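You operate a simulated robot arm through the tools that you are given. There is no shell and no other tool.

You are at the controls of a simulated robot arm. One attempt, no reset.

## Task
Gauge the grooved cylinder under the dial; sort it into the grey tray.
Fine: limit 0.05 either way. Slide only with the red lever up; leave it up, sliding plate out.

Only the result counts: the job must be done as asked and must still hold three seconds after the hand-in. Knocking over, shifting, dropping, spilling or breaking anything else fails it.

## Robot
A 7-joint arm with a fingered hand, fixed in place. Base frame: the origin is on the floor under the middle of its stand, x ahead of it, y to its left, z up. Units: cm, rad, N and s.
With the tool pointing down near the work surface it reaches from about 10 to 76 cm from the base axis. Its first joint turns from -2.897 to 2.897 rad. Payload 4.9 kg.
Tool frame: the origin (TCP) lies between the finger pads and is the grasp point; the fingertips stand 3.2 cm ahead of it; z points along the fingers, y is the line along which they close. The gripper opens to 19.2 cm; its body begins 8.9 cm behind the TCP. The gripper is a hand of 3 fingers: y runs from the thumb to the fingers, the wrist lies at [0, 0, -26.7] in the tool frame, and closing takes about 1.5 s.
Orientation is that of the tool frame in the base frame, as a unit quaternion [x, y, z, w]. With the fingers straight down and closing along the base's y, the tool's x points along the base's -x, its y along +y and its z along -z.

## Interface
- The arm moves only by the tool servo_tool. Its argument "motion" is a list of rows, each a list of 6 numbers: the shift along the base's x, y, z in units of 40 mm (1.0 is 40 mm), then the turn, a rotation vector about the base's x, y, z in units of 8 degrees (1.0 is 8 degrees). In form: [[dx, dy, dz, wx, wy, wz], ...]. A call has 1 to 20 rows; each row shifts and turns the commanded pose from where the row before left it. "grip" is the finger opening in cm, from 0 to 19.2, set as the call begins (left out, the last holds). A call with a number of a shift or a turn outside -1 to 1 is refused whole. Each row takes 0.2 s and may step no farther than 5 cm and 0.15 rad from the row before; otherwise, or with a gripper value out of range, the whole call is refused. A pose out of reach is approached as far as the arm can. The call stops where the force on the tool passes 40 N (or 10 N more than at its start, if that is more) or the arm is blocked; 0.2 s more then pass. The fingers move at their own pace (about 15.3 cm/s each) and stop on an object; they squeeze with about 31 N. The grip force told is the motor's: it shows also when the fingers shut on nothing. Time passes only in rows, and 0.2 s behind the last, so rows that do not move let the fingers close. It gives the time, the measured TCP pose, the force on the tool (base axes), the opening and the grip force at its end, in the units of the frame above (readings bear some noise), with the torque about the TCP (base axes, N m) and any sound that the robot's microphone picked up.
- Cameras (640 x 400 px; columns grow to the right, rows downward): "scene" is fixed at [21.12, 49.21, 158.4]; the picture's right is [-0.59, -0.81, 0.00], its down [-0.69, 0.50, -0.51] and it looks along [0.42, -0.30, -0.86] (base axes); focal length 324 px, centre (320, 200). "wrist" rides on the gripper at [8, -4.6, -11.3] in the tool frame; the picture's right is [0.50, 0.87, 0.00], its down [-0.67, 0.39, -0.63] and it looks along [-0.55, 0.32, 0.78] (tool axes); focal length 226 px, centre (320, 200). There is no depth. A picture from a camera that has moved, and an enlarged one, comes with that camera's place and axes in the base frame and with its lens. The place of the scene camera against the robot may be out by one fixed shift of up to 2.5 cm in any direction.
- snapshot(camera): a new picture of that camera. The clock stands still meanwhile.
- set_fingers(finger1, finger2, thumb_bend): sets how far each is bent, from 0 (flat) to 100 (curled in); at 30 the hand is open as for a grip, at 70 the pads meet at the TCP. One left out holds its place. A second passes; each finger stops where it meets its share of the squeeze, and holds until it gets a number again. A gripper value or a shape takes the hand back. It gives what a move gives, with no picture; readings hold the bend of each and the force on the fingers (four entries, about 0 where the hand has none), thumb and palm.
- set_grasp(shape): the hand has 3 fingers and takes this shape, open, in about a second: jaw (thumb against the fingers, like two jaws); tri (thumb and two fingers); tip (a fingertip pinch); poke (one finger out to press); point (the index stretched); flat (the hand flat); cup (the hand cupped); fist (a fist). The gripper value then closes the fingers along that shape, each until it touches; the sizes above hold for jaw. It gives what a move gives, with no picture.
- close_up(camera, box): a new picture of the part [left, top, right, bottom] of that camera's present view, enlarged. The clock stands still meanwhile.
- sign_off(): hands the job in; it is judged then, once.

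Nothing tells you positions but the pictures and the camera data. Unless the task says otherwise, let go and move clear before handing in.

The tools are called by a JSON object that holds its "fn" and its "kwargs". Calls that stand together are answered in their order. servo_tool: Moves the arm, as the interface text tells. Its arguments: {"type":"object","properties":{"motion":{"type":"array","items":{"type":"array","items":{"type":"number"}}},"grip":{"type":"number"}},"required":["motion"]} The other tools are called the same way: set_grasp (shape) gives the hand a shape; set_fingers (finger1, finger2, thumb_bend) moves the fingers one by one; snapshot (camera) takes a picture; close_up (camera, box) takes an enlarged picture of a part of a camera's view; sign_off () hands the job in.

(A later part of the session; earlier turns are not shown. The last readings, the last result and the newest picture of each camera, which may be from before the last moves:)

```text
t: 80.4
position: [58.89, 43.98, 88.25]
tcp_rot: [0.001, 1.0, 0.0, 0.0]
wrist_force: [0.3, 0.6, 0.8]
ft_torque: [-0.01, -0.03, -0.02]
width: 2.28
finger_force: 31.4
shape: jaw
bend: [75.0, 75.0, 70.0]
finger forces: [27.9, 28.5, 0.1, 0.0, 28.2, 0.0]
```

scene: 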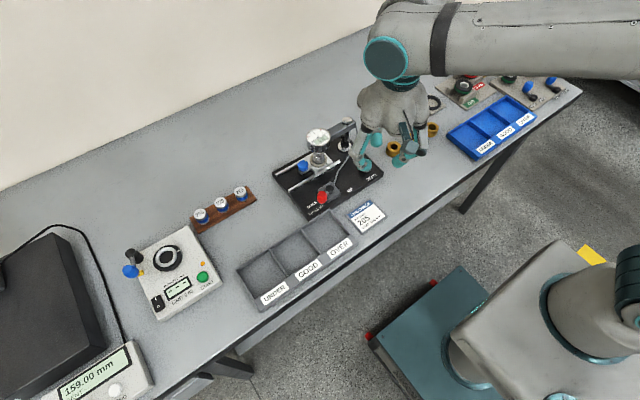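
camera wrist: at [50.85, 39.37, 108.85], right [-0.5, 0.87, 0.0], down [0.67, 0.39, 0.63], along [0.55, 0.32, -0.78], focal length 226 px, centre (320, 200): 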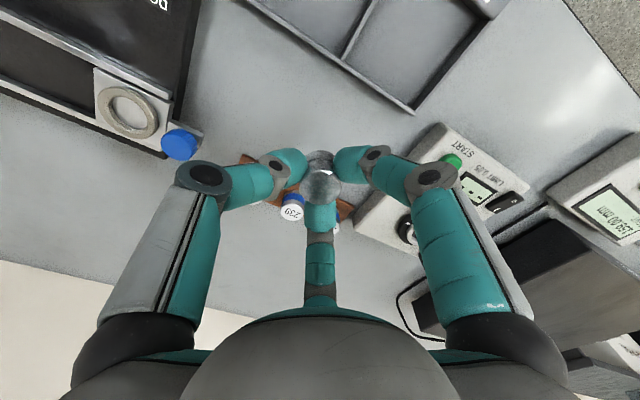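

{"fn": "servo_tool", "kwargs": {"motion": [[0, 0, -0.02, 0, 0, 0], [0, 0, 0, 0, 0, 0]]}}

{"fn": "servo_tool", "kwargs": {"motion": [[0, 0, -0.015, 0, 0, 0], [0, 0, 0, 0, 0, 0]]}}

```text
t: 81.0
position: [58.98, 44.09, 88.15]
tcp_rot: [0.0, 1.0, 0.0, 0.001]
wrist_force: [-1.1, -0.6, 5.7]
ft_torque: [-0.06, 0.0, -0.01]
width: 2.25
finger_force: 31.1
shape: jaw
bend: [75.0, 75.0, 70.0]
finger forces: [28.7, 29.0, 0.1, 0.0, 30.1, 0.0]
```

```text
t: 81.6
position: [58.95, 44.08, 88.18]
tcp_rot: [0.0, 1.0, 0.0, 0.002]
wrist_force: [0.4, -1.4, 9.1]
ft_torque: [-0.06, -0.05, -0.01]
width: 2.3
finger_force: 30.7
shape: jaw
bend: [75.0, 75.0, 70.0]
finger forces: [29.2, 30.1, 0.1, 0.1, 31.0, 0.1]
```

Contact with the bench (9 N). Easing slightly and releasing, then lifting.

{"fn": "servo_tool", "kwargs": {"motion": [[0, 0, 0.02, 0, 0, 0], [0, 0, 0, 0, 0, 0]]}}

{"fn": "servo_tool", "kwargs": {"motion": [[0, 0, 0, 0, 0, 0], [0, 0, 0, 0, 0, 0], [0, 0, 0, 0, 0, 0], [0, 0, 0, 0, 0, 0], [0, 0, 0.3, 0, 0, 0], [0, 0, 0.6, 0, 0, 0], [0, 0, 0.7, 0, 0, 0], [0, 0, 0.7, 0, 0, 0], [0, 0, 0, 0, 0, 0]], "grip": 7}}

{"fn": "snapshot", "kwargs": {"camera": "wrist"}}

{"fn": "close_up", "kwargs": {"camera": "wrist", "box": [230, 90, 390, 250]}}

```text
t: 82.2
position: [59.0, 43.98, 88.19]
tcp_rot: [0.0, 1.0, 0.0, -0.001]
wrist_force: [0.6, -1.2, 9.1]
ft_torque: [-0.05, -0.06, -0.02]
width: 2.28
finger_force: 30.9
shape: jaw
bend: [75.0, 75.0, 70.0]
finger forces: [29.2, 30.5, 0.1, 0.1, 30.5, 0.1]
```

```text
t: 84.2
position: [58.83, 43.96, 97.36]
tcp_rot: [0.0, 1.0, 0.0, 0.001]
wrist_force: [0.6, 0.0, 0.5]
ft_torque: [-0.02, -0.04, 0.02]
width: 6.97
finger_force: 0.0
shape: jaw
bend: [44.0, 44.0, 70.0]
finger forces: [0.1, 0.1, 0.1, 0.0, 0.0, 0.0]
```

```text
taken
camera wrist: at [50.83, 39.38, 108.75], right [-0.5, 0.87, 0.0], down [0.67, 0.39, 0.63], along [0.55, 0.32, -0.78], focal length 226 px, centre (320, 200)
```

wrist: 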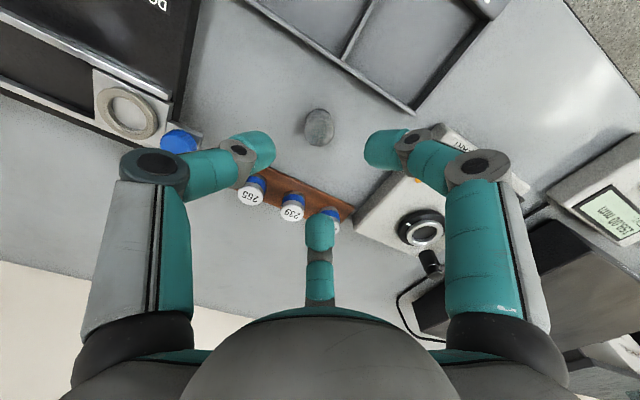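

```text
2.50 times, centred on (310, 170) of wrist
camera zoom: at [50.83, 39.38, 108.75], right [-0.5, 0.87, 0.0], down [0.67, 0.39, 0.63], along [0.55, 0.32, -0.78], focal length 565 px, centre (345, 275)
```

zoom: 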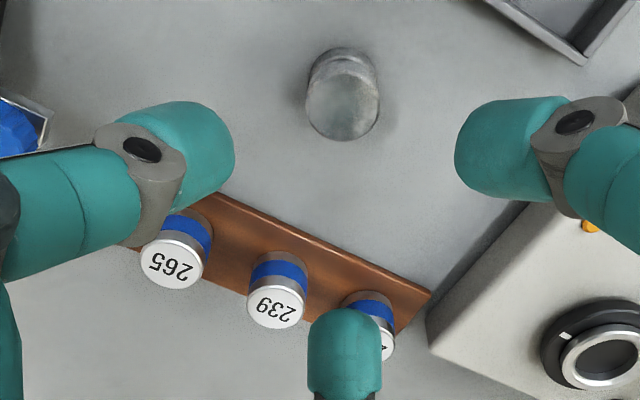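

The part stands safely on the bench. The 205 master at r≈85 cm is beyond straight-down reach, so I plan to tilt the hand ~24° outward to pick it. First raising and turning the hand −60°, opening for a clear view.

{"fn": "servo_tool", "kwargs": {"motion": [[0, 0, 0.3, 0, 0, -0.94], [0, 0, 0.3, 0, 0, -0.94], [0, 0, 0.3, 0, 0, -0.94], [0, 0, 0.2, 0, 0, -0.94], [0, 0, 0, 0, 0, -0.94], [0, 0, 0, 0, 0, -0.94], [0, 0, 0, 0, 0, -0.94], [0, 0, 0, 0, 0, -0.92], [0, 0, 0, 0, 0, 0]], "grip": 10}}

{"fn": "snapshot", "kwargs": {"camera": "wrist"}}

```text
t: 86.2
position: [58.85, 43.99, 101.83]
tcp_rot: [0.501, 0.865, 0.0, 0.0]
wrist_force: [0.2, 0.5, 0.5]
ft_torque: [-0.04, 0.03, 0.02]
width: 9.96
finger_force: 0.2
shape: jaw
bend: [36.0, 36.0, 70.0]
finger forces: [0.0, 0.0, 0.0, 0.1, 0.0, 0.0]
```

```text
taken
camera wrist: at [50.92, 48.64, 113.11], right [0.5, 0.87, 0.0], down [0.67, -0.39, 0.63], along [0.55, -0.32, -0.78], focal length 226 px, centre (320, 200)
```

wrist: 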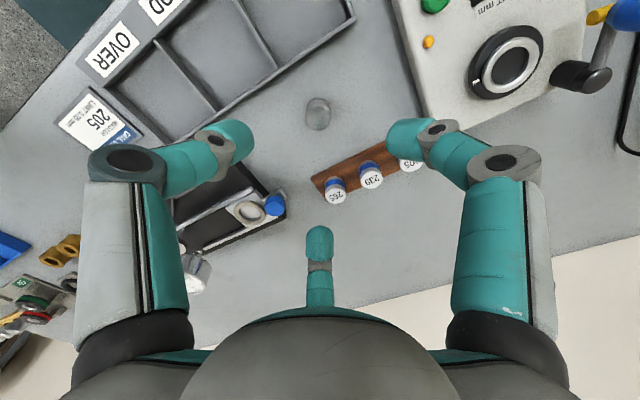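

Now tilting 24° outward (radially) while moving toward the 205 master, staying high.

{"fn": "servo_tool", "kwargs": {"motion": [[0.2475, 0.153, -0.158, 0.294, -0.4045, 0], [0.2475, 0.153, -0.158, 0.294, -0.4045, 0], [0.2475, 0.153, -0.158, 0.294, -0.4045, 0], [0.2475, 0.153, -0.158, 0.294, -0.4045, 0], [0.2475, 0.153, -0.158, 0.294, -0.4045, 0], [0.2475, 0.153, -0.158, 0.294, -0.4045, 0], [0, 0, 0, 0, 0, 0], [0, 0, 0, 0, 0, 0]]}}

{"fn": "snapshot", "kwargs": {"camera": "wrist"}}

{"fn": "snapshot", "kwargs": {"camera": "scene"}}

```text
t: 88.0
position: [64.94, 47.73, 98.07]
tcp_rot: [0.489, 0.847, 0.19, 0.084]
wrist_force: [-0.4, -0.1, -0.3]
ft_torque: [0.02, 0.01, 0.05]
width: 9.94
finger_force: 0.0
shape: jaw
bend: [36.0, 36.0, 70.0]
finger forces: [0.0, 0.1, 0.1, 0.0, 0.0, 0.0]
```

```text
taken
camera wrist: at [53.44, 49.78, 106.82], right [0.44, 0.82, 0.37], down [0.44, -0.55, 0.71], along [0.78, -0.14, -0.6], focal length 226 px, centre (320, 200)
```

wrist: 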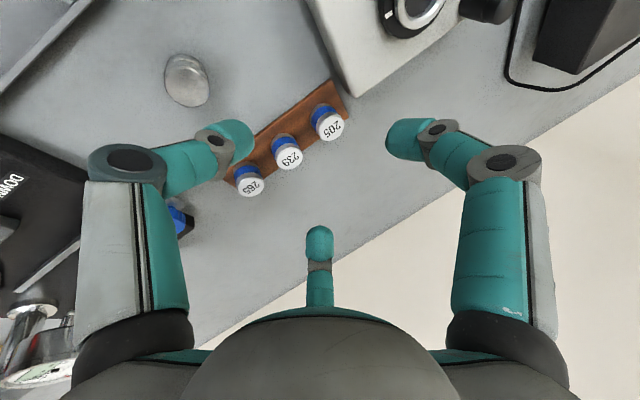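

```text
taken
```

scene: 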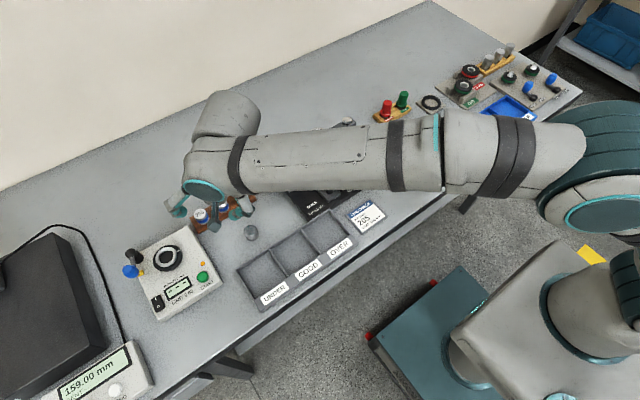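

The tilted pose is fully reached (position error <1 mm). Zooming in on the 205 master and rack from here.

{"fn": "close_up", "kwargs": {"camera": "wrist", "box": [290, 80, 370, 150]}}

{"fn": "close_up", "kwargs": {"camera": "wrist", "box": [220, 60, 380, 200]}}

```text
5.71 times, centred on (330, 115) of wrist
camera zoom: at [53.44, 49.78, 106.82], right [0.44, 0.82, 0.37], down [0.44, -0.55, 0.71], along [0.78, -0.14, -0.6], focal length 1292 px, centre (263, 686)
```

zoom: 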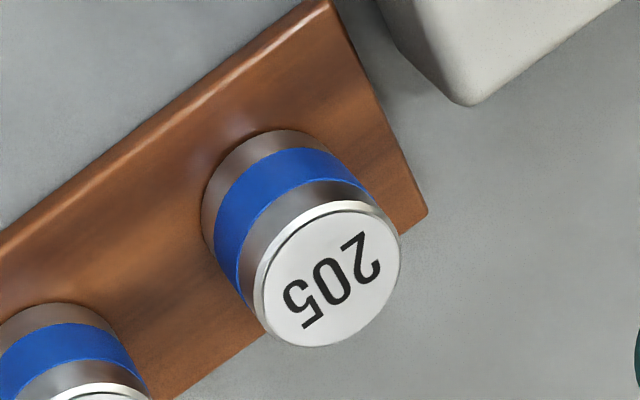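

```text
2.86 times, centred on (300, 130) of wrist
camera zoom: at [53.44, 49.78, 106.82], right [0.44, 0.82, 0.37], down [0.44, -0.55, 0.71], along [0.78, -0.14, -0.6], focal length 646 px, centre (377, 400)
```

zoom: 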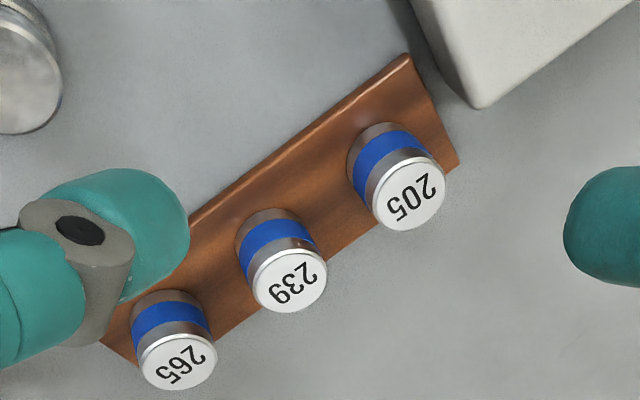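

From this nearer view the 205 master is at about (69.3, 51.5), top z≈87.45, base ≈84.6, and the run-out box corner is at (68.6, 55.4). I'll turn the tilted hand −13° for better finger clearance, narrow the opening, and approach to 4 cm short.

{"fn": "servo_tool", "kwargs": {"motion": [[0, 0, 0, 0, 0, -0.8125], [0, 0, 0, 0, 0, -0.8125], [0.1225, 0.1725, -0.3, 0, 0, 0], [0.1225, 0.1725, -0.35, 0, 0, 0], [0.1225, 0.1725, -0.37, 0, 0, 0], [0.1225, 0.1725, -0.37, 0, 0, 0], [0, 0, 0, 0, 0, 0], [0, 0, 0, 0, 0, 0]], "grip": 4.8}}

{"fn": "snapshot", "kwargs": {"camera": "wrist"}}

{"fn": "close_up", "kwargs": {"camera": "wrist", "box": [240, 90, 400, 210]}}

{"fn": "close_up", "kwargs": {"camera": "scene", "box": [140, 160, 280, 290]}}

```text
t: 89.8
position: [66.94, 50.4, 92.44]
tcp_rot: [0.581, 0.787, 0.179, 0.106]
wrist_force: [0.1, -0.7, 0.3]
ft_torque: [-0.02, -0.04, -0.01]
width: 4.83
finger_force: 0.0
shape: jaw
bend: [78.0, 78.0, 70.0]
finger forces: [0.0, 0.0, 0.0, 0.0, 0.0, 0.0]
```

```text
taken
camera wrist: at [56.08, 55.04, 101.18], right [0.61, 0.7, 0.37], down [0.31, -0.64, 0.71], along [0.73, -0.32, -0.6], focal length 226 px, centre (320, 200)
```

wrist: 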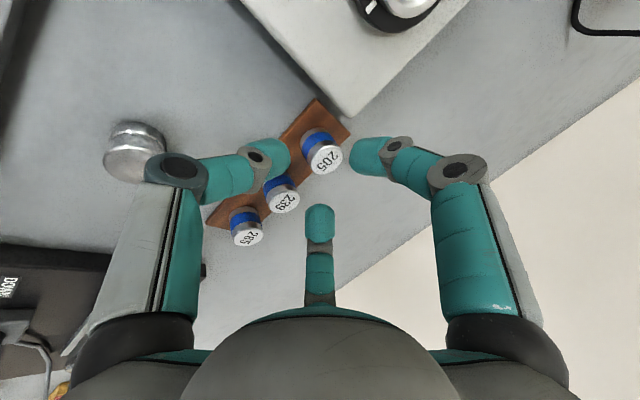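

```text
3.33 times, centred on (320, 150) of wrist
camera zoom: at [56.08, 55.04, 101.18], right [0.61, 0.7, 0.37], down [0.31, -0.64, 0.71], along [0.73, -0.32, -0.6], focal length 754 px, centre (320, 367)
```

zoom: 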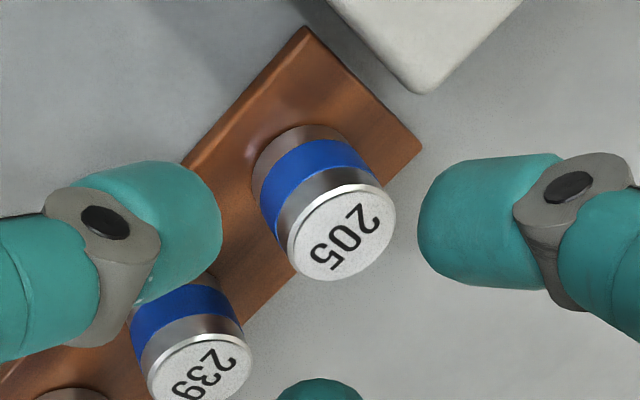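

```text
3.08 times, centred on (210, 225) of scene
camera zoom: at [21.12, 49.21, 158.4], right [-0.59, -0.81, 0.0], down [-0.69, 0.5, -0.51], along [0.42, -0.3, -0.86], focal length 997 px, centre (658, 123)
```

zoom: 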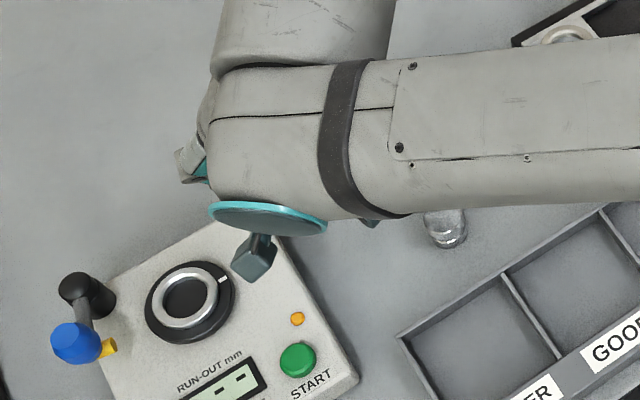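

The master is between the fingers' approach line: axis at (69.28, 51.58). I'll reduce the opening to 4.0 and advance along the tool axis in two stages.

{"fn": "servo_tool", "kwargs": {"motion": [[0, 0, 0, 0, 0, 0], [0.078, 0.0365, -0.173, 0, 0, 0], [0.078, 0.0365, -0.173, 0, 0, 0], [0.078, 0.0365, -0.173, 0, 0, 0], [0, 0, 0, 0, 0, 0]], "grip": 4.0}}

{"fn": "close_up", "kwargs": {"camera": "wrist", "box": [240, 100, 400, 220]}}

```text
t: 91.0
position: [67.65, 50.82, 90.31]
tcp_rot: [0.583, 0.786, 0.179, 0.106]
wrist_force: [0.0, 0.0, 0.3]
ft_torque: [-0.03, 0.01, 0.03]
width: 4.03
finger_force: 0.0
shape: jaw
bend: [77.0, 77.0, 70.0]
finger forces: [0.0, 0.1, 0.1, 0.1, 0.1, 0.0]
```

```text
3.33 times, centred on (320, 160) of wrist
camera zoom: at [57.04, 55.48, 99.12], right [0.61, 0.7, 0.37], down [0.31, -0.64, 0.71], along [0.73, -0.32, -0.6], focal length 754 px, centre (320, 333)
```

zoom: 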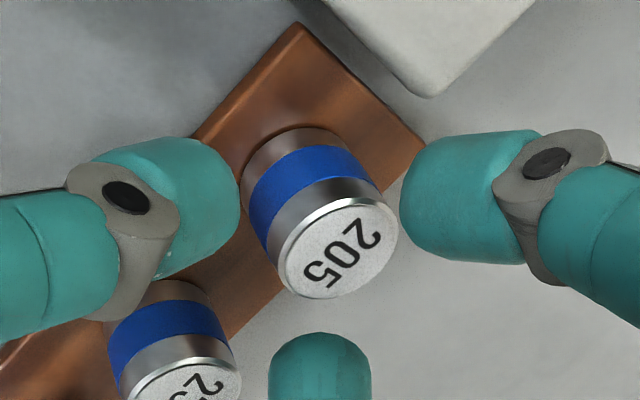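

Still consistent. Final advance of 1.5 cm along the tool axis.

{"fn": "servo_tool", "kwargs": {"motion": [[0.075, 0.039, -0.175, 0, 0, 0], [0.075, 0.039, -0.175, 0, 0, 0], [0, 0, 0, 0, 0, 0]]}}

{"fn": "close_up", "kwargs": {"camera": "wrist", "box": [240, 110, 400, 230]}}

```text
t: 91.8
position: [68.29, 51.22, 88.92]
tcp_rot: [0.582, 0.786, 0.179, 0.106]
wrist_force: [0.6, -1.5, 0.7]
ft_torque: [-0.03, 0.01, 0.0]
width: 4.02
finger_force: 0.0
shape: jaw
bend: [77.0, 77.0, 70.0]
finger forces: [0.0, 0.0, 0.0, 0.1, 0.7, 0.0]
```

```text
3.33 times, centred on (320, 170) of wrist
camera zoom: at [57.63, 55.78, 97.72], right [0.61, 0.7, 0.37], down [0.31, -0.64, 0.71], along [0.73, -0.32, -0.6], focal length 754 px, centre (320, 300)
```

zoom: 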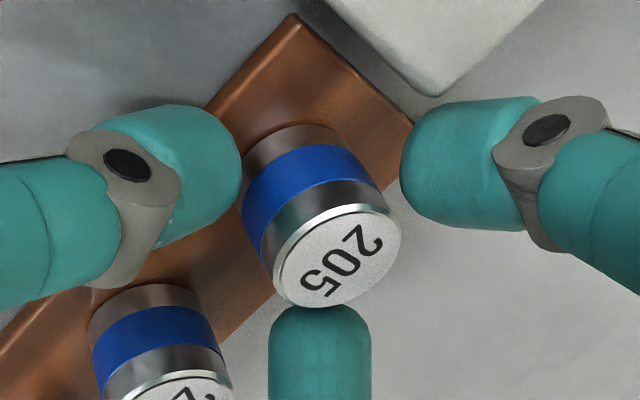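

Thumb just touches the master (0.7 N). Closing the grip now.

{"fn": "servo_tool", "kwargs": {"motion": [[0, 0, 0, 0, 0, 0], [0, 0, 0, 0, 0, 0], [0, 0, 0, 0, 0, 0], [0, 0, 0, 0, 0, 0], [0, 0, 0, 0, 0, 0], [0, 0, 0, 0, 0, 0], [0, 0, 0, 0, 0, 0]], "grip": 1.5}}

{"fn": "close_up", "kwargs": {"camera": "wrist", "box": [240, 110, 400, 230]}}

```text
t: 93.4
position: [68.32, 51.18, 88.97]
tcp_rot: [0.581, 0.787, 0.179, 0.106]
wrist_force: [-2.3, -0.1, 1.2]
ft_torque: [-0.03, 0.05, -0.01]
width: 2.5
finger_force: 31.0
shape: jaw
bend: [76.0, 76.0, 70.0]
finger forces: [27.3, 28.0, 0.0, 0.0, 25.8, 0.0]
```

```text
3.33 times, centred on (320, 170) of wrist
camera zoom: at [57.61, 55.79, 97.71], right [0.61, 0.7, 0.37], down [0.31, -0.64, 0.71], along [0.73, -0.32, -0.6], focal length 754 px, centre (320, 300)
```

zoom: 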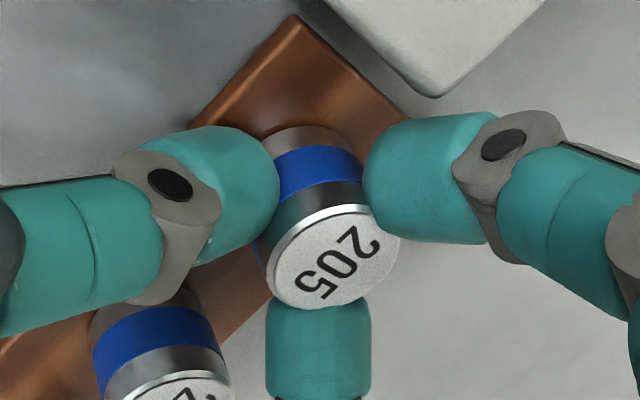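

Good grip on all three fingers, master still upright. Lifting a little to check that it holds.

{"fn": "servo_tool", "kwargs": {"motion": [[0, 0, 0.1, 0, 0, 0], [0, 0, 0.15, 0, 0, 0], [0, 0, 0.25, 0, 0, 0], [0, 0, 0, 0, 0, 0], [0, 0, 0, 0, 0, 0]]}}

{"fn": "close_up", "kwargs": {"camera": "wrist", "box": [240, 110, 400, 230]}}

```text
t: 94.6
position: [68.32, 51.27, 90.78]
tcp_rot: [0.581, 0.787, 0.179, 0.106]
wrist_force: [0.2, 0.0, -2.1]
ft_torque: [0.0, 0.04, -0.02]
width: 2.58
finger_force: 31.4
shape: jaw
bend: [76.0, 76.0, 70.0]
finger forces: [27.2, 27.8, 0.0, 0.1, 24.6, 0.0]
```

```text
3.33 times, centred on (320, 170) of wrist
camera zoom: at [57.65, 55.8, 99.7], right [0.61, 0.7, 0.37], down [0.31, -0.64, 0.71], along [0.73, -0.32, -0.6], focal length 754 px, centre (320, 300)
```

zoom: 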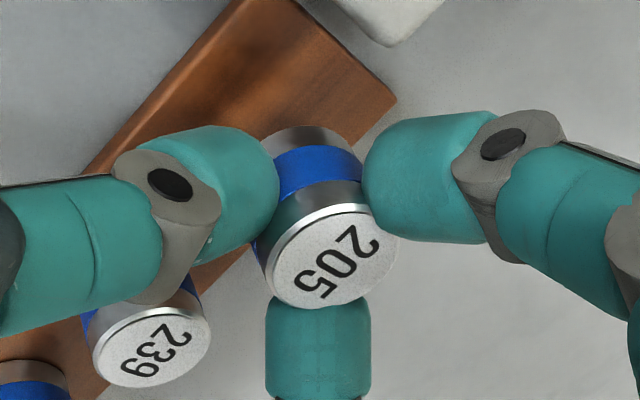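

The master is held firmly (≈2 N weight) and upright. Lifting clear of the rack and carrying it, still tilted, to a free bench spot near (63.5, 38.5).

{"fn": "servo_tool", "kwargs": {"motion": [[0, 0, 0.35, 0, 0, 0], [0, 0, 0.4, 0, 0, 0], [0, 0, 0.4, 0, 0, 0], [0, 0, 0, 0, 0, 0]]}}

{"fn": "servo_tool", "kwargs": {"motion": [[-0.15, -0.35, 0, 0, 0, 0], [-0.2, -0.45, 0, 0, 0, 0], [-0.22, -0.5, 0, 0, 0, 0], [-0.22, -0.5, 0, 0, 0, 0], [-0.22, -0.5, 0, 0, 0, 0], [-0.2, -0.45, 0, 0, 0, 0], [-0.1575, -0.35, 0, 0, 0, 0], [-0.08, -0.1775, 0, 0, 0, 0], [0, 0, 0, 0, 0, 0], [0, 0, 0, 0, 0, 0]]}}

{"fn": "snapshot", "kwargs": {"camera": "wrist"}}

{"fn": "close_up", "kwargs": {"camera": "wrist", "box": [240, 110, 400, 230]}}

```text
t: 95.6
position: [68.42, 51.27, 95.54]
tcp_rot: [0.581, 0.787, 0.179, 0.105]
wrist_force: [-0.1, -0.4, -1.6]
ft_torque: [-0.01, 0.01, 0.04]
width: 2.51
finger_force: 30.4
shape: jaw
bend: [76.0, 76.0, 70.0]
finger forces: [27.3, 28.0, 0.0, 0.0, 24.7, 0.1]
```

```text
t: 97.8
position: [62.55, 38.11, 95.65]
tcp_rot: [0.582, 0.786, 0.179, 0.106]
wrist_force: [0.3, -1.0, -1.9]
ft_torque: [0.01, 0.02, -0.01]
width: 2.53
finger_force: 30.6
shape: jaw
bend: [76.0, 76.0, 70.0]
finger forces: [27.2, 27.8, 0.0, 0.0, 24.7, 0.0]
```

```text
taken
camera wrist: at [51.84, 42.7, 104.35], right [0.61, 0.7, 0.37], down [0.31, -0.64, 0.71], along [0.73, -0.32, -0.6], focal length 226 px, centre (320, 200)
```

wrist: 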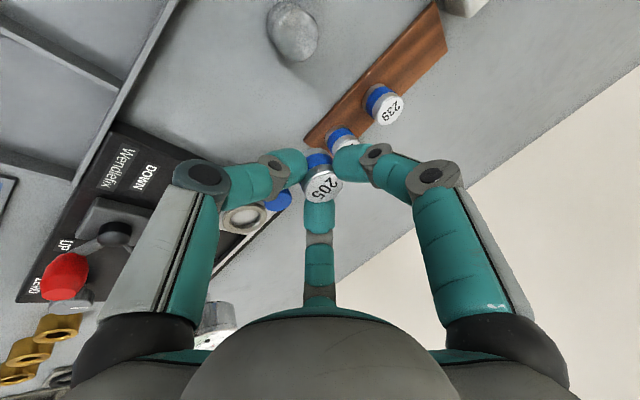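

```text
3.33 times, centred on (320, 170) of wrist
camera zoom: at [51.84, 42.7, 104.35], right [0.61, 0.7, 0.37], down [0.31, -0.64, 0.71], along [0.73, -0.32, -0.6], focal length 754 px, centre (320, 300)
```

zoom: 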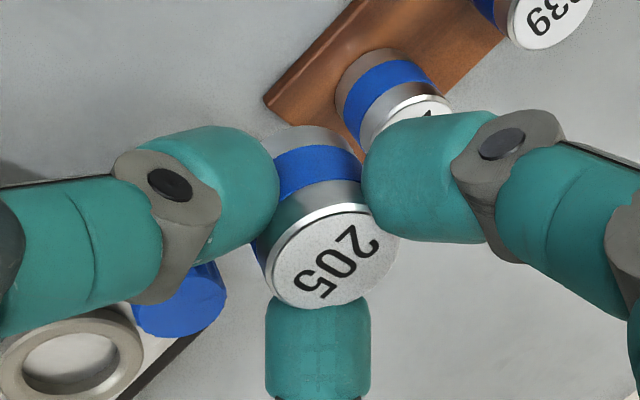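

Stable. Lowering to the bench.

{"fn": "servo_tool", "kwargs": {"motion": [[0, 0, -0.4, 0, 0, 0], [0, 0, -0.6, 0, 0, 0], [0, 0, -0.4, 0, 0, 0], [0, 0, -0.2, 0, 0, 0], [0, 0, -0.1, 0, 0, 0], [0, 0, 0, 0, 0, 0]]}}

{"fn": "close_up", "kwargs": {"camera": "wrist", "box": [200, 60, 400, 230]}}

{"fn": "close_up", "kwargs": {"camera": "scene", "box": [190, 150, 310, 240]}}

```text
t: 99.2
position: [62.64, 37.96, 88.75]
tcp_rot: [0.581, 0.787, 0.179, 0.105]
wrist_force: [-0.9, 0.9, -0.1]
ft_torque: [-0.1, -0.04, 0.05]
width: 2.54
finger_force: 31.0
shape: jaw
bend: [76.0, 76.0, 70.0]
finger forces: [28.5, 31.1, 0.0, 0.1, 24.6, 0.0]
```

```text
2.35 times, centred on (300, 145) of wrist
camera zoom: at [51.9, 42.66, 97.58], right [0.61, 0.7, 0.37], down [0.31, -0.64, 0.71], along [0.73, -0.32, -0.6], focal length 532 px, centre (367, 329)
```

zoom: 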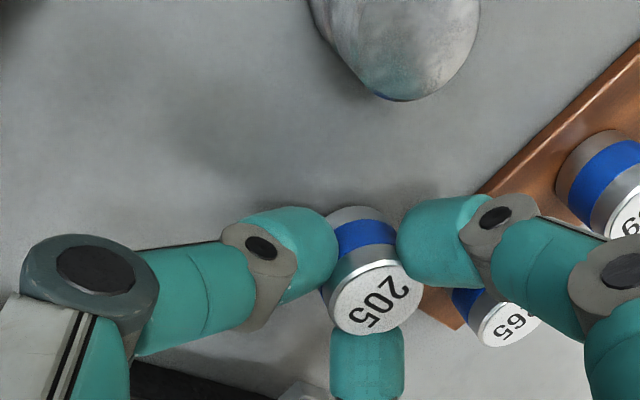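

```text
4.44 times, centred on (250, 195) of scene
camera zoom: at [21.12, 49.21, 158.4], right [-0.59, -0.81, 0.0], down [-0.69, 0.5, -0.51], along [0.42, -0.3, -0.86], focal length 1440 px, centre (631, 222)
```

zoom: 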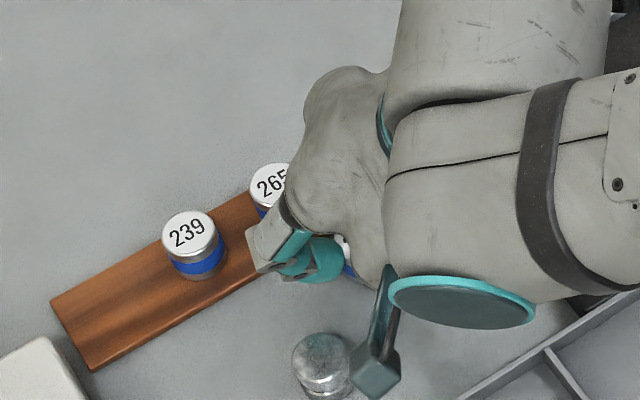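

Slight load on finger 2 — it may be close to the blue knob. I'll raise, shift to about (62.3, 39.6), farther from the knob, and lower again.

{"fn": "servo_tool", "kwargs": {"motion": [[0, 0, 0.2, 0, 0, 0], [-0.15, 0.14, 0, 0, 0, 0], [-0.15, 0.14, 0, 0, 0, 0], [0, 0, -0.15, 0, 0, 0], [0, 0, 0, 0, 0, 0]]}}

{"fn": "close_up", "kwargs": {"camera": "wrist", "box": [200, 60, 400, 230]}}

```text
t: 100.4
position: [61.31, 39.27, 88.91]
tcp_rot: [0.582, 0.786, 0.179, 0.106]
wrist_force: [-0.4, -0.7, -1.4]
ft_torque: [-0.02, 0.02, -0.02]
width: 2.53
finger_force: 30.6
shape: jaw
bend: [76.0, 76.0, 70.0]
finger forces: [27.6, 28.2, 0.0, 0.0, 25.1, 0.1]
```

```text
2.35 times, centred on (300, 145) of wrist
camera zoom: at [50.67, 43.8, 97.74], right [0.61, 0.7, 0.37], down [0.31, -0.64, 0.71], along [0.73, -0.32, -0.6], focal length 532 px, centre (367, 329)
```

zoom: 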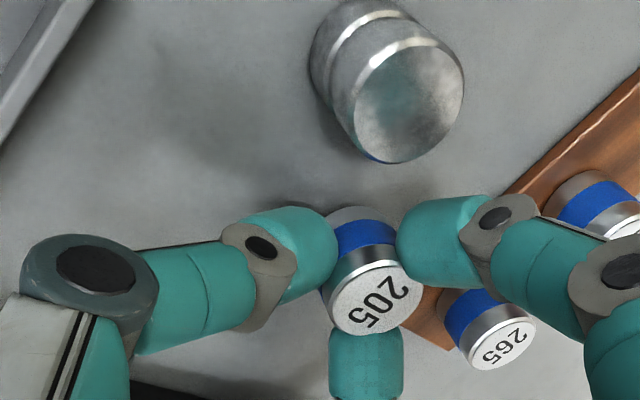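

Forces normal again. Creeping down to the bench.

{"fn": "servo_tool", "kwargs": {"motion": [[0, 0, -0.03, 0, 0, 0], [0, 0, -0.03, 0, 0, 0], [0, 0, 0, 0, 0, 0]]}}

{"fn": "servo_tool", "kwargs": {"motion": [[0, 0, -0.03, 0, 0, 0], [0, 0, 0, 0, 0, 0]]}}

```text
t: 101.2
position: [61.34, 39.25, 88.78]
tcp_rot: [0.582, 0.786, 0.179, 0.106]
wrist_force: [0.0, 0.1, -1.9]
ft_torque: [-0.06, 0.02, -0.01]
width: 2.55
finger_force: 31.2
shape: jaw
bend: [76.0, 76.0, 70.0]
finger forces: [27.6, 28.2, 0.0, 0.1, 25.1, 0.0]
```

```text
t: 101.8
position: [61.4, 39.24, 88.67]
tcp_rot: [0.581, 0.787, 0.18, 0.105]
wrist_force: [-0.1, 0.2, -1.9]
ft_torque: [-0.02, -0.01, 0.0]
width: 2.54
finger_force: 31.5
shape: jaw
bend: [76.0, 76.0, 70.0]
finger forces: [27.6, 28.2, 0.1, 0.0, 25.1, 0.1]
```

{"fn": "servo_tool", "kwargs": {"motion": [[0, 0, -0.03, 0, 0, 0], [0, 0, -0.03, 0, 0, 0], [0, 0, 0, 0, 0, 0]]}}

{"fn": "servo_tool", "kwargs": {"motion": [[0, 0, -0.025, 0, 0, 0], [0, 0, 0, 0, 0, 0]]}}

{"fn": "servo_tool", "kwargs": {"motion": [[0, 0, -0.02, 0, 0, 0], [0, 0, 0, 0, 0, 0]]}}

```text
t: 102.6
position: [61.38, 39.18, 88.33]
tcp_rot: [0.582, 0.786, 0.179, 0.106]
wrist_force: [-0.9, -0.5, -1.0]
ft_torque: [-0.01, 0.01, 0.03]
width: 2.53
finger_force: 31.0
shape: jaw
bend: [76.0, 76.0, 70.0]
finger forces: [27.6, 28.1, 0.1, 0.1, 25.1, 0.0]
```

```text
t: 103.2
position: [61.35, 39.29, 88.35]
tcp_rot: [0.581, 0.787, 0.179, 0.105]
wrist_force: [-0.6, 0.1, 0.9]
ft_torque: [-0.04, 0.05, -0.03]
width: 2.51
finger_force: 31.2
shape: jaw
bend: [76.0, 76.0, 70.0]
finger forces: [27.8, 28.7, 0.0, 0.0, 25.8, 0.0]
```

```text
t: 103.8
position: [61.4, 39.23, 88.31]
tcp_rot: [0.581, 0.787, 0.18, 0.107]
wrist_force: [-1.7, -1.1, 4.4]
ft_torque: [-0.04, 0.12, -0.03]
width: 2.55
finger_force: 31.1
shape: jaw
bend: [76.0, 75.0, 70.0]
finger forces: [28.7, 29.6, 0.1, 0.1, 27.8, 0.1]
```

Bench contact (≈6 N). Releasing the master here.

{"fn": "servo_tool", "kwargs": {"motion": [[0, 0, -0.01, 0, 0, 0], [0, 0, 0, 0, 0, 0]]}}

{"fn": "servo_tool", "kwargs": {"motion": [[0, 0, 0, 0, 0, 0], [0, 0, 0, 0, 0, 0], [0, 0, 0, 0, 0, 0]], "grip": 4.2}}

{"fn": "close_up", "kwargs": {"camera": "wrist", "box": [240, 110, 400, 230]}}

```text
t: 104.4
position: [61.42, 39.23, 88.27]
tcp_rot: [0.582, 0.786, 0.18, 0.106]
wrist_force: [-1.6, 0.3, 8.1]
ft_torque: [-0.01, 0.08, 0.0]
width: 2.58
finger_force: 31.7
shape: jaw
bend: [76.0, 75.0, 70.0]
finger forces: [29.8, 30.5, 0.1, 0.1, 27.9, 0.0]
```

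```text
t: 105.2
position: [61.33, 39.15, 88.08]
tcp_rot: [0.582, 0.786, 0.179, 0.106]
wrist_force: [1.3, 0.3, 2.5]
ft_torque: [-0.03, -0.01, 0.01]
width: 4.13
finger_force: 0.0
shape: jaw
bend: [78.0, 78.0, 69.0]
finger forces: [0.0, 0.0, 0.0, 0.0, 2.3, 0.0]
```

```text
3.33 times, centred on (320, 170) of wrist
camera zoom: at [50.64, 43.77, 96.92], right [0.61, 0.7, 0.37], down [0.31, -0.64, 0.71], along [0.73, -0.32, -0.6], focal length 754 px, centre (320, 300)
```

zoom: 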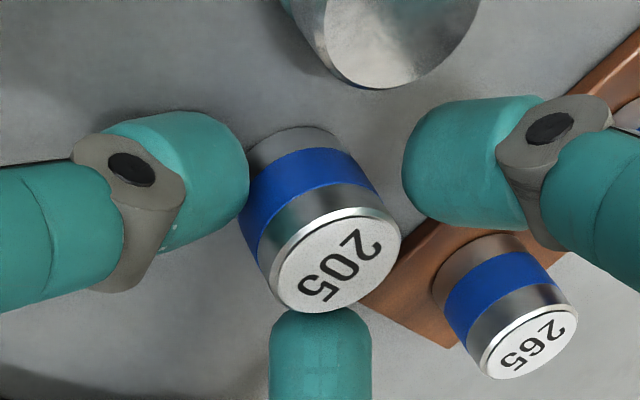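

Master stands free on the bench. Retreating along the tool axis.

{"fn": "servo_tool", "kwargs": {"motion": [[-0.045, -0.02, 0.11, 0, 0, 0], [-0.09, -0.04, 0.22, 0, 0, 0], [-0.14, -0.06, 0.34, 0, 0, 0], [-0.19, -0.08, 0.46, 0, 0, 0], [-0.19, -0.08, 0.46, 0, 0, 0], [0, 0, 0.3, 0, 0, 0], [0, 0, 0, 0, 0, 0]]}}

{"fn": "snapshot", "kwargs": {"camera": "wrist"}}

{"fn": "close_up", "kwargs": {"camera": "wrist", "box": [200, 60, 440, 210]}}

```text
t: 106.8
position: [58.71, 38.07, 95.67]
tcp_rot: [0.582, 0.787, 0.179, 0.105]
wrist_force: [0.4, 0.9, 0.6]
ft_torque: [-0.01, -0.01, 0.01]
width: 4.18
finger_force: 0.0
shape: jaw
bend: [78.0, 78.0, 70.0]
finger forces: [0.0, 0.0, 0.1, 0.0, 0.0, 0.0]
```

```text
taken
camera wrist: at [48.02, 42.67, 104.49], right [0.61, 0.7, 0.37], down [0.31, -0.64, 0.71], along [0.73, -0.32, -0.6], focal length 226 px, centre (320, 200)
```

wrist: 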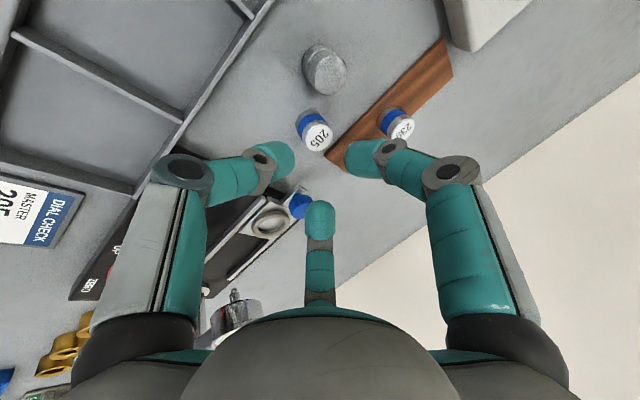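

```text
2.67 times, centred on (320, 135) of wrist
camera zoom: at [48.02, 42.67, 104.49], right [0.61, 0.7, 0.37], down [0.31, -0.64, 0.71], along [0.73, -0.32, -0.6], focal length 603 px, centre (320, 373)
```

zoom: 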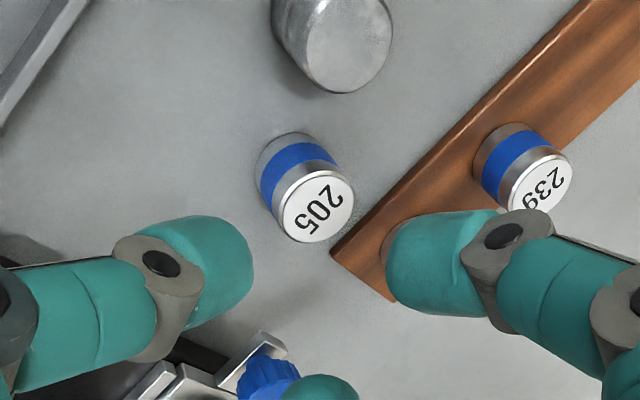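

Master 205 stands upright at about (62.3, 39.5). Un-tilting the hand to vertical above it and turning to fingers at 180°/60°/300°.

{"fn": "servo_tool", "kwargs": {"motion": [[0.225, 0.09, 0.1, -0.293, 0.69, 0], [0.225, 0.09, 0.1, -0.293, 0.69, 0], [0.225, 0.09, 0.1, -0.293, 0.69, 0], [0.225, 0.095, 0.05, -0.293, 0.691, 0], [0, 0, 0, 0, 0, -0.708], [0, 0, 0, 0, 0, -0.708], [0, 0, 0, 0, 0, -0.708], [0, 0, 0, 0, 0, 0]], "grip": 6}}

{"fn": "snapshot", "kwargs": {"camera": "wrist"}}

{"fn": "close_up", "kwargs": {"camera": "wrist", "box": [240, 80, 400, 200]}}

```text
t: 108.6
position: [62.31, 39.6, 97.11]
tcp_rot: [0.707, 0.707, 0.0, 0.0]
wrist_force: [0.0, 0.6, 0.5]
ft_torque: [-0.01, -0.06, -0.05]
width: 5.98
finger_force: 0.0
shape: jaw
bend: [47.0, 47.0, 70.0]
finger forces: [0.0, 0.0, 0.0, 0.0, 0.0, 0.0]
```

```text
taken
camera wrist: at [57.67, 47.5, 108.38], right [0.87, 0.5, 0.0], down [0.39, -0.67, 0.63], along [0.32, -0.55, -0.78], focal length 226 px, centre (320, 200)
```

wrist: 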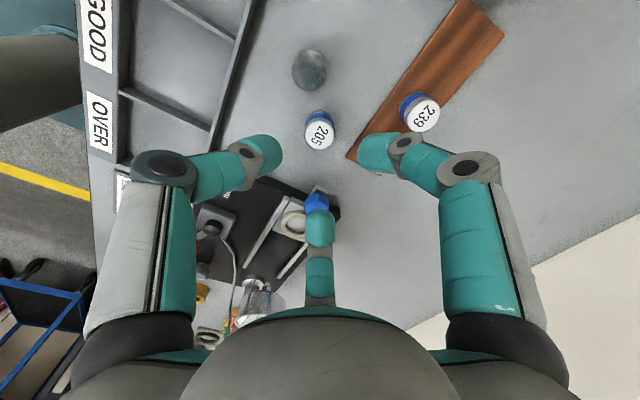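

```text
3.33 times, centred on (320, 140) of wrist
camera zoom: at [57.67, 47.5, 108.38], right [0.87, 0.5, 0.0], down [0.39, -0.67, 0.63], along [0.32, -0.55, -0.78], focal length 754 px, centre (320, 400)
```

zoom: 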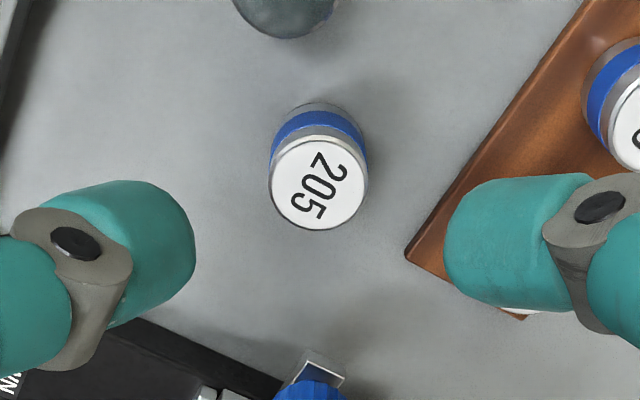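

Master centred beneath. Lowering to grasp height (TCP 88.6).

{"fn": "servo_tool", "kwargs": {"motion": [[-0.008, 0.012, -0.5, 0, 0, 0], [0, 0, -0.6, 0, 0, 0], [0, 0, -0.5, 0, 0, 0], [0, 0, -0.35, 0, 0, 0], [0, 0, -0.17, 0, 0, 0], [0, 0, 0, 0, 0, 0]]}}

{"fn": "close_up", "kwargs": {"camera": "wrist", "box": [240, 110, 400, 230]}}

{"fn": "servo_tool", "kwargs": {"motion": [[0, 0, 0, 0, 0, 0], [0, 0, 0, 0, 0, 0], [0, 0, 0, 0, 0, 0], [0, 0, 0, 0, 0, 0], [0, 0, 0, 0, 0, 0], [0, 0, 0, 0, 0, 0], [0, 0, 0, 0, 0, 0]], "grip": 1.6}}

{"fn": "close_up", "kwargs": {"camera": "wrist", "box": [240, 110, 400, 230]}}

```text
t: 110.0
position: [62.31, 39.57, 88.56]
tcp_rot: [0.706, 0.708, 0.0, -0.001]
wrist_force: [0.4, 0.7, -0.2]
ft_torque: [0.0, 0.0, 0.02]
width: 5.95
finger_force: 0.1
shape: jaw
bend: [47.0, 47.0, 70.0]
finger forces: [0.0, 0.3, 0.1, 0.0, 0.0, 0.1]
```

```text
3.33 times, centred on (320, 170) of wrist
camera zoom: at [57.67, 47.52, 99.85], right [0.87, 0.5, 0.0], down [0.39, -0.67, 0.63], along [0.32, -0.55, -0.78], focal length 754 px, centre (320, 300)
```

zoom: 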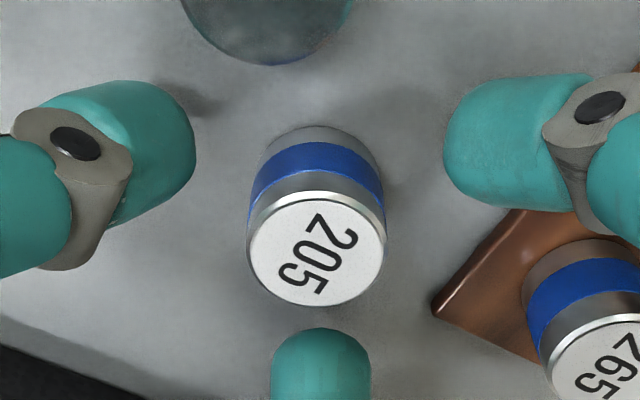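

```text
t: 111.6
position: [62.35, 39.49, 88.51]
tcp_rot: [0.707, 0.708, 0.0, 0.0]
wrist_force: [0.8, 0.1, 0.5]
ft_torque: [0.01, 0.03, 0.0]
width: 2.04
finger_force: 31.2
shape: jaw
bend: [74.0, 74.0, 70.0]
finger forces: [28.0, 28.6, 0.0, 0.1, 28.6, 0.0]
```

```text
3.33 times, centred on (320, 170) of wrist
camera zoom: at [57.67, 47.53, 99.88], right [0.87, 0.5, 0.0], down [0.39, -0.67, 0.63], along [0.32, -0.55, -0.78], focal length 754 px, centre (320, 300)
```

zoom: 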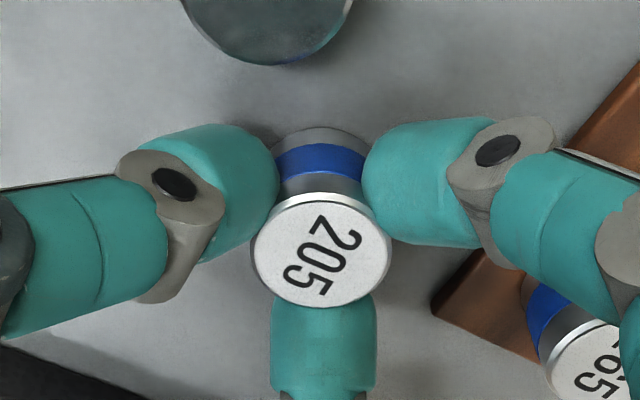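

Firm vertical grip on the master (28 N each). Lifting and carrying it over the ring seat.

{"fn": "servo_tool", "kwargs": {"motion": [[0, 0, 0.2, 0, 0, 0], [0, 0, 0.5, 0, 0, 0], [0, 0, 0.8, 0, 0, 0], [0, 0, 0.73, 0, 0, 0], [0.15, -0.5, 0, 0, 0, 0.05], [0.15, -0.5, 0, 0, 0, 0.05], [0.15, -0.5, 0, 0, 0, 0.05], [0.15, -0.5, 0, 0, 0, 0.05], [0.15, -0.5, 0, 0, 0, 0.05], [0.153, -0.5, 0, 0, 0, 0], [0, 0, 0, 0, 0, 0], [0, 0, 0, 0, 0, 0]]}}

{"fn": "snapshot", "kwargs": {"camera": "wrist"}}

{"fn": "close_up", "kwargs": {"camera": "wrist", "box": [240, 100, 400, 220]}}

```text
t: 114.2
position: [66.05, 27.63, 97.47]
tcp_rot: [0.694, 0.72, 0.0, 0.0]
wrist_force: [-0.2, -0.1, -1.4]
ft_torque: [-0.01, 0.0, 0.0]
width: 2.04
finger_force: 30.9
shape: jaw
bend: [74.0, 74.0, 70.0]
finger forces: [28.1, 28.6, 0.0, 0.1, 28.6, 0.0]
```

```text
taken
camera wrist: at [61.02, 35.37, 108.82], right [0.85, 0.53, 0.0], down [0.41, -0.66, 0.63], along [0.34, -0.54, -0.78], focal length 226 px, centre (320, 200)
```

wrist: 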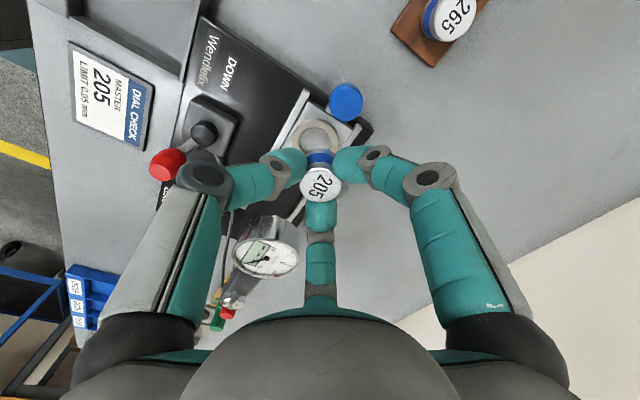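

```text
3.33 times, centred on (320, 160) of wrist
camera zoom: at [61.02, 35.37, 108.82], right [0.85, 0.53, 0.0], down [0.41, -0.66, 0.63], along [0.34, -0.54, -0.78], focal length 754 px, centre (320, 333)
```

zoom: 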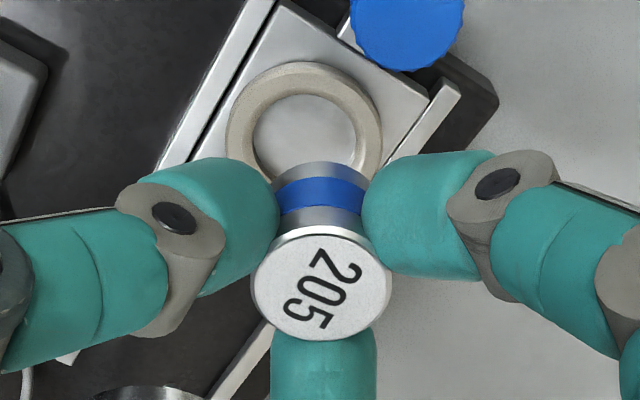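

The ring is now ~0.8 cm further in (y≈26.75): the earlier brush nudged the slide a little (lever is up, so harmless). I'll align to the new ring position and rotate +13° for more dial clearance, then lower partway.

{"fn": "servo_tool", "kwargs": {"motion": [[0, -0.1, 0, 0, 0, 0.8125], [-0.01, -0.0975, 0, 0, 0, 0.8125], [0, 0, -0.5, 0, 0, 0], [0, 0, -0.5, 0, 0, 0], [0, 0, 0, 0, 0, 0]]}}

{"fn": "close_up", "kwargs": {"camera": "wrist", "box": [260, 90, 380, 210]}}

{"fn": "snapshot", "kwargs": {"camera": "wrist"}}

```text
t: 115.4
position: [65.91, 26.76, 93.54]
tcp_rot: [0.608, 0.794, 0.0, 0.0]
wrist_force: [-0.3, 0.8, -2.0]
ft_torque: [-0.02, 0.03, 0.0]
width: 2.03
finger_force: 31.3
shape: jaw
bend: [74.0, 74.0, 70.0]
finger forces: [28.1, 28.6, 0.1, 0.1, 28.7, 0.1]
```

```text
3.33 times, centred on (320, 150) of wrist
camera zoom: at [59.36, 33.26, 104.82], right [0.71, 0.71, 0.0], down [0.55, -0.55, 0.63], along [0.45, -0.45, -0.78], focal length 754 px, centre (320, 367)
```

zoom: 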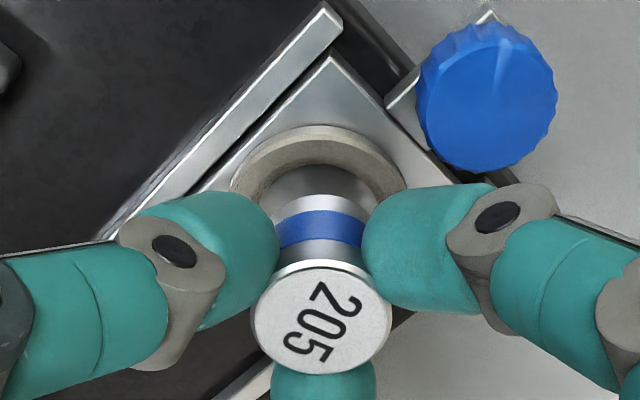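

```text
taken
camera wrist: at [59.36, 33.26, 104.82], right [0.71, 0.71, 0.0], down [0.55, -0.55, 0.63], along [0.45, -0.45, -0.78], focal length 226 px, centre (320, 200)
```

wrist: 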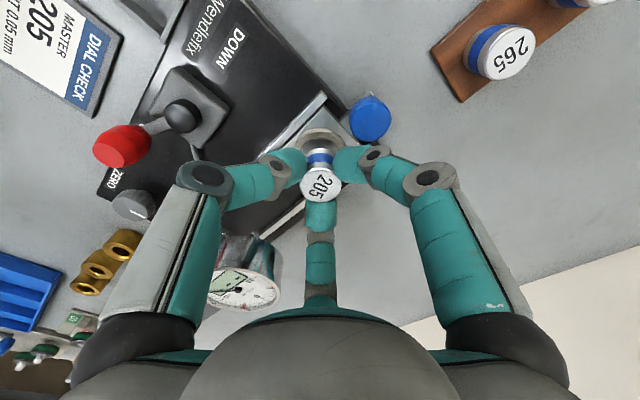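

Aligned with the ring in both directions. Lowering to just above the ring.

{"fn": "servo_tool", "kwargs": {"motion": [[0, 0, -0.2, 0, 0, 0], [0, 0, -0.12, 0, 0, 0], [0, 0, 0, 0, 0, 0]]}}

{"fn": "close_up", "kwargs": {"camera": "wrist", "box": [280, 110, 360, 160]}}

{"fn": "close_up", "kwargs": {"camera": "wrist", "box": [160, 140, 340, 320]}}

```text
t: 116.2
position: [65.93, 26.75, 92.24]
tcp_rot: [0.608, 0.794, -0.001, 0.0]
wrist_force: [0.6, -0.1, -1.0]
ft_torque: [0.02, 0.02, -0.02]
width: 2.04
finger_force: 30.7
shape: jaw
bend: [74.0, 74.0, 70.0]
finger forces: [28.1, 28.6, 0.1, 0.0, 28.6, 0.0]
```

```text
8.00 times, centred on (320, 135) of wrist
camera zoom: at [59.31, 33.26, 103.55], right [0.71, 0.71, 0.0], down [0.55, -0.55, 0.63], along [0.45, -0.45, -0.78], focal length 1808 px, centre (320, 720)
```

zoom: 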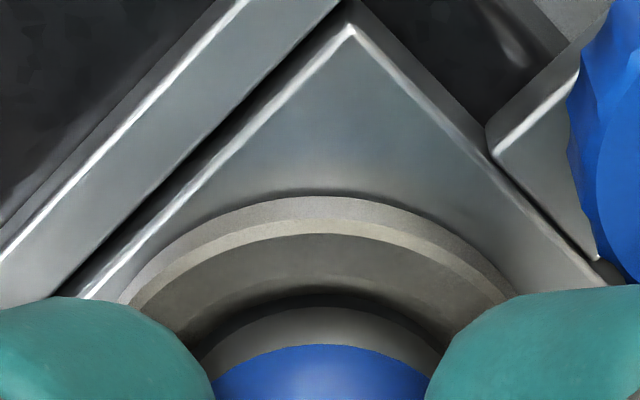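

```text
2.22 times, centred on (250, 230) of wrist
camera zoom: at [59.31, 33.26, 103.55], right [0.71, 0.71, 0.0], down [0.55, -0.55, 0.63], along [0.45, -0.45, -0.78], focal length 502 px, centre (476, 133)
```

zoom: 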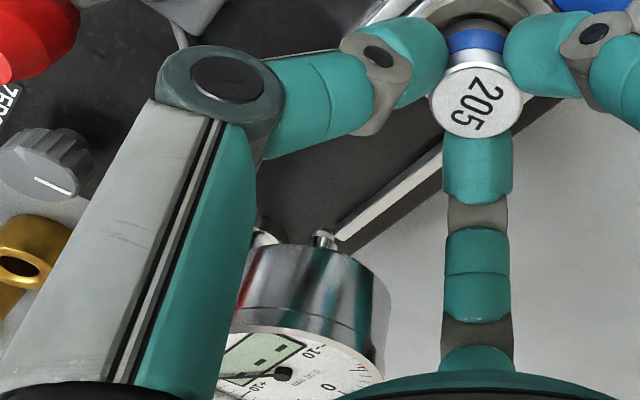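

Clear of the dial on both sides. The ring is ~0.12 cm further forward; correcting and lowering into it while watching forces.

{"fn": "servo_tool", "kwargs": {"motion": [[0.022, -0.022, -0.05, 0, 0, 0], [0, 0, -0.05, 0, 0, 0], [0, 0, -0.04, 0, 0, 0], [0, 0, 0, 0, 0, 0]]}}

{"fn": "close_up", "kwargs": {"camera": "wrist", "box": [280, 110, 360, 160]}}

```text
t: 117.2
position: [66.12, 26.61, 91.52]
tcp_rot: [0.608, 0.794, -0.001, 0.0]
wrist_force: [-0.4, 0.5, -1.8]
ft_torque: [0.02, 0.0, 0.01]
width: 2.03
finger_force: 31.0
shape: jaw
bend: [74.0, 74.0, 70.0]
finger forces: [28.1, 28.8, 0.0, 0.0, 28.7, 0.0]
```

```text
8.00 times, centred on (320, 135) of wrist
camera zoom: at [59.42, 33.19, 103.0], right [0.71, 0.71, 0.0], down [0.55, -0.55, 0.63], along [0.45, -0.45, -0.78], focal length 1808 px, centre (320, 720)
```

zoom: 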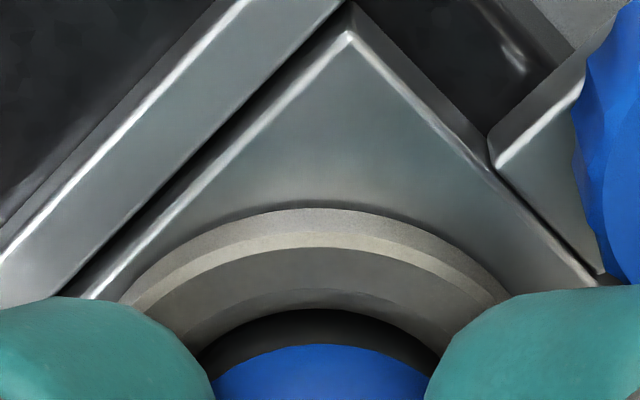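

No contact yet; continuing down gently.

{"fn": "servo_tool", "kwargs": {"motion": [[0, 0, -0.03, 0, 0, 0], [0, 0, -0.03, 0, 0, 0], [0, 0, 0, 0, 0, 0]]}}

{"fn": "servo_tool", "kwargs": {"motion": [[0, 0, -0.02, 0, 0, 0], [0, 0, 0, 0, 0, 0]]}}

{"fn": "close_up", "kwargs": {"camera": "wrist", "box": [280, 110, 360, 160]}}

```text
t: 118.0
position: [66.17, 26.76, 91.64]
tcp_rot: [0.608, 0.794, 0.0, 0.0]
wrist_force: [-5.0, -0.3, 9.0]
ft_torque: [-0.02, 0.14, -0.04]
width: 2.04
finger_force: 31.0
shape: jaw
bend: [74.0, 74.0, 70.0]
finger forces: [28.8, 29.2, 0.1, 0.0, 33.6, 0.0]
```

```text
t: 118.6
position: [66.06, 26.66, 91.41]
tcp_rot: [0.608, 0.794, 0.001, 0.002]
wrist_force: [-7.2, -0.5, 16.9]
ft_torque: [-0.07, 0.27, -0.04]
width: 2.12
finger_force: 31.0
shape: jaw
bend: [74.0, 75.0, 70.0]
finger forces: [30.3, 30.6, 0.1, 0.1, 37.3, 0.0]
```

```text
8.00 times, centred on (320, 135) of wrist
camera zoom: at [59.44, 33.23, 102.84], right [0.71, 0.71, 0.0], down [0.55, -0.55, 0.63], along [0.45, -0.45, -0.77], focal length 1808 px, centre (320, 720)
```

zoom: 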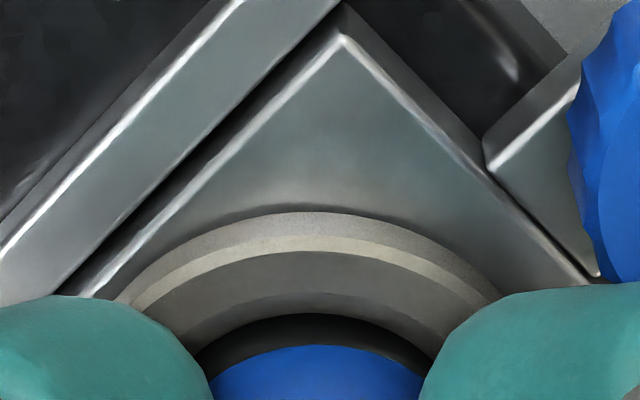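

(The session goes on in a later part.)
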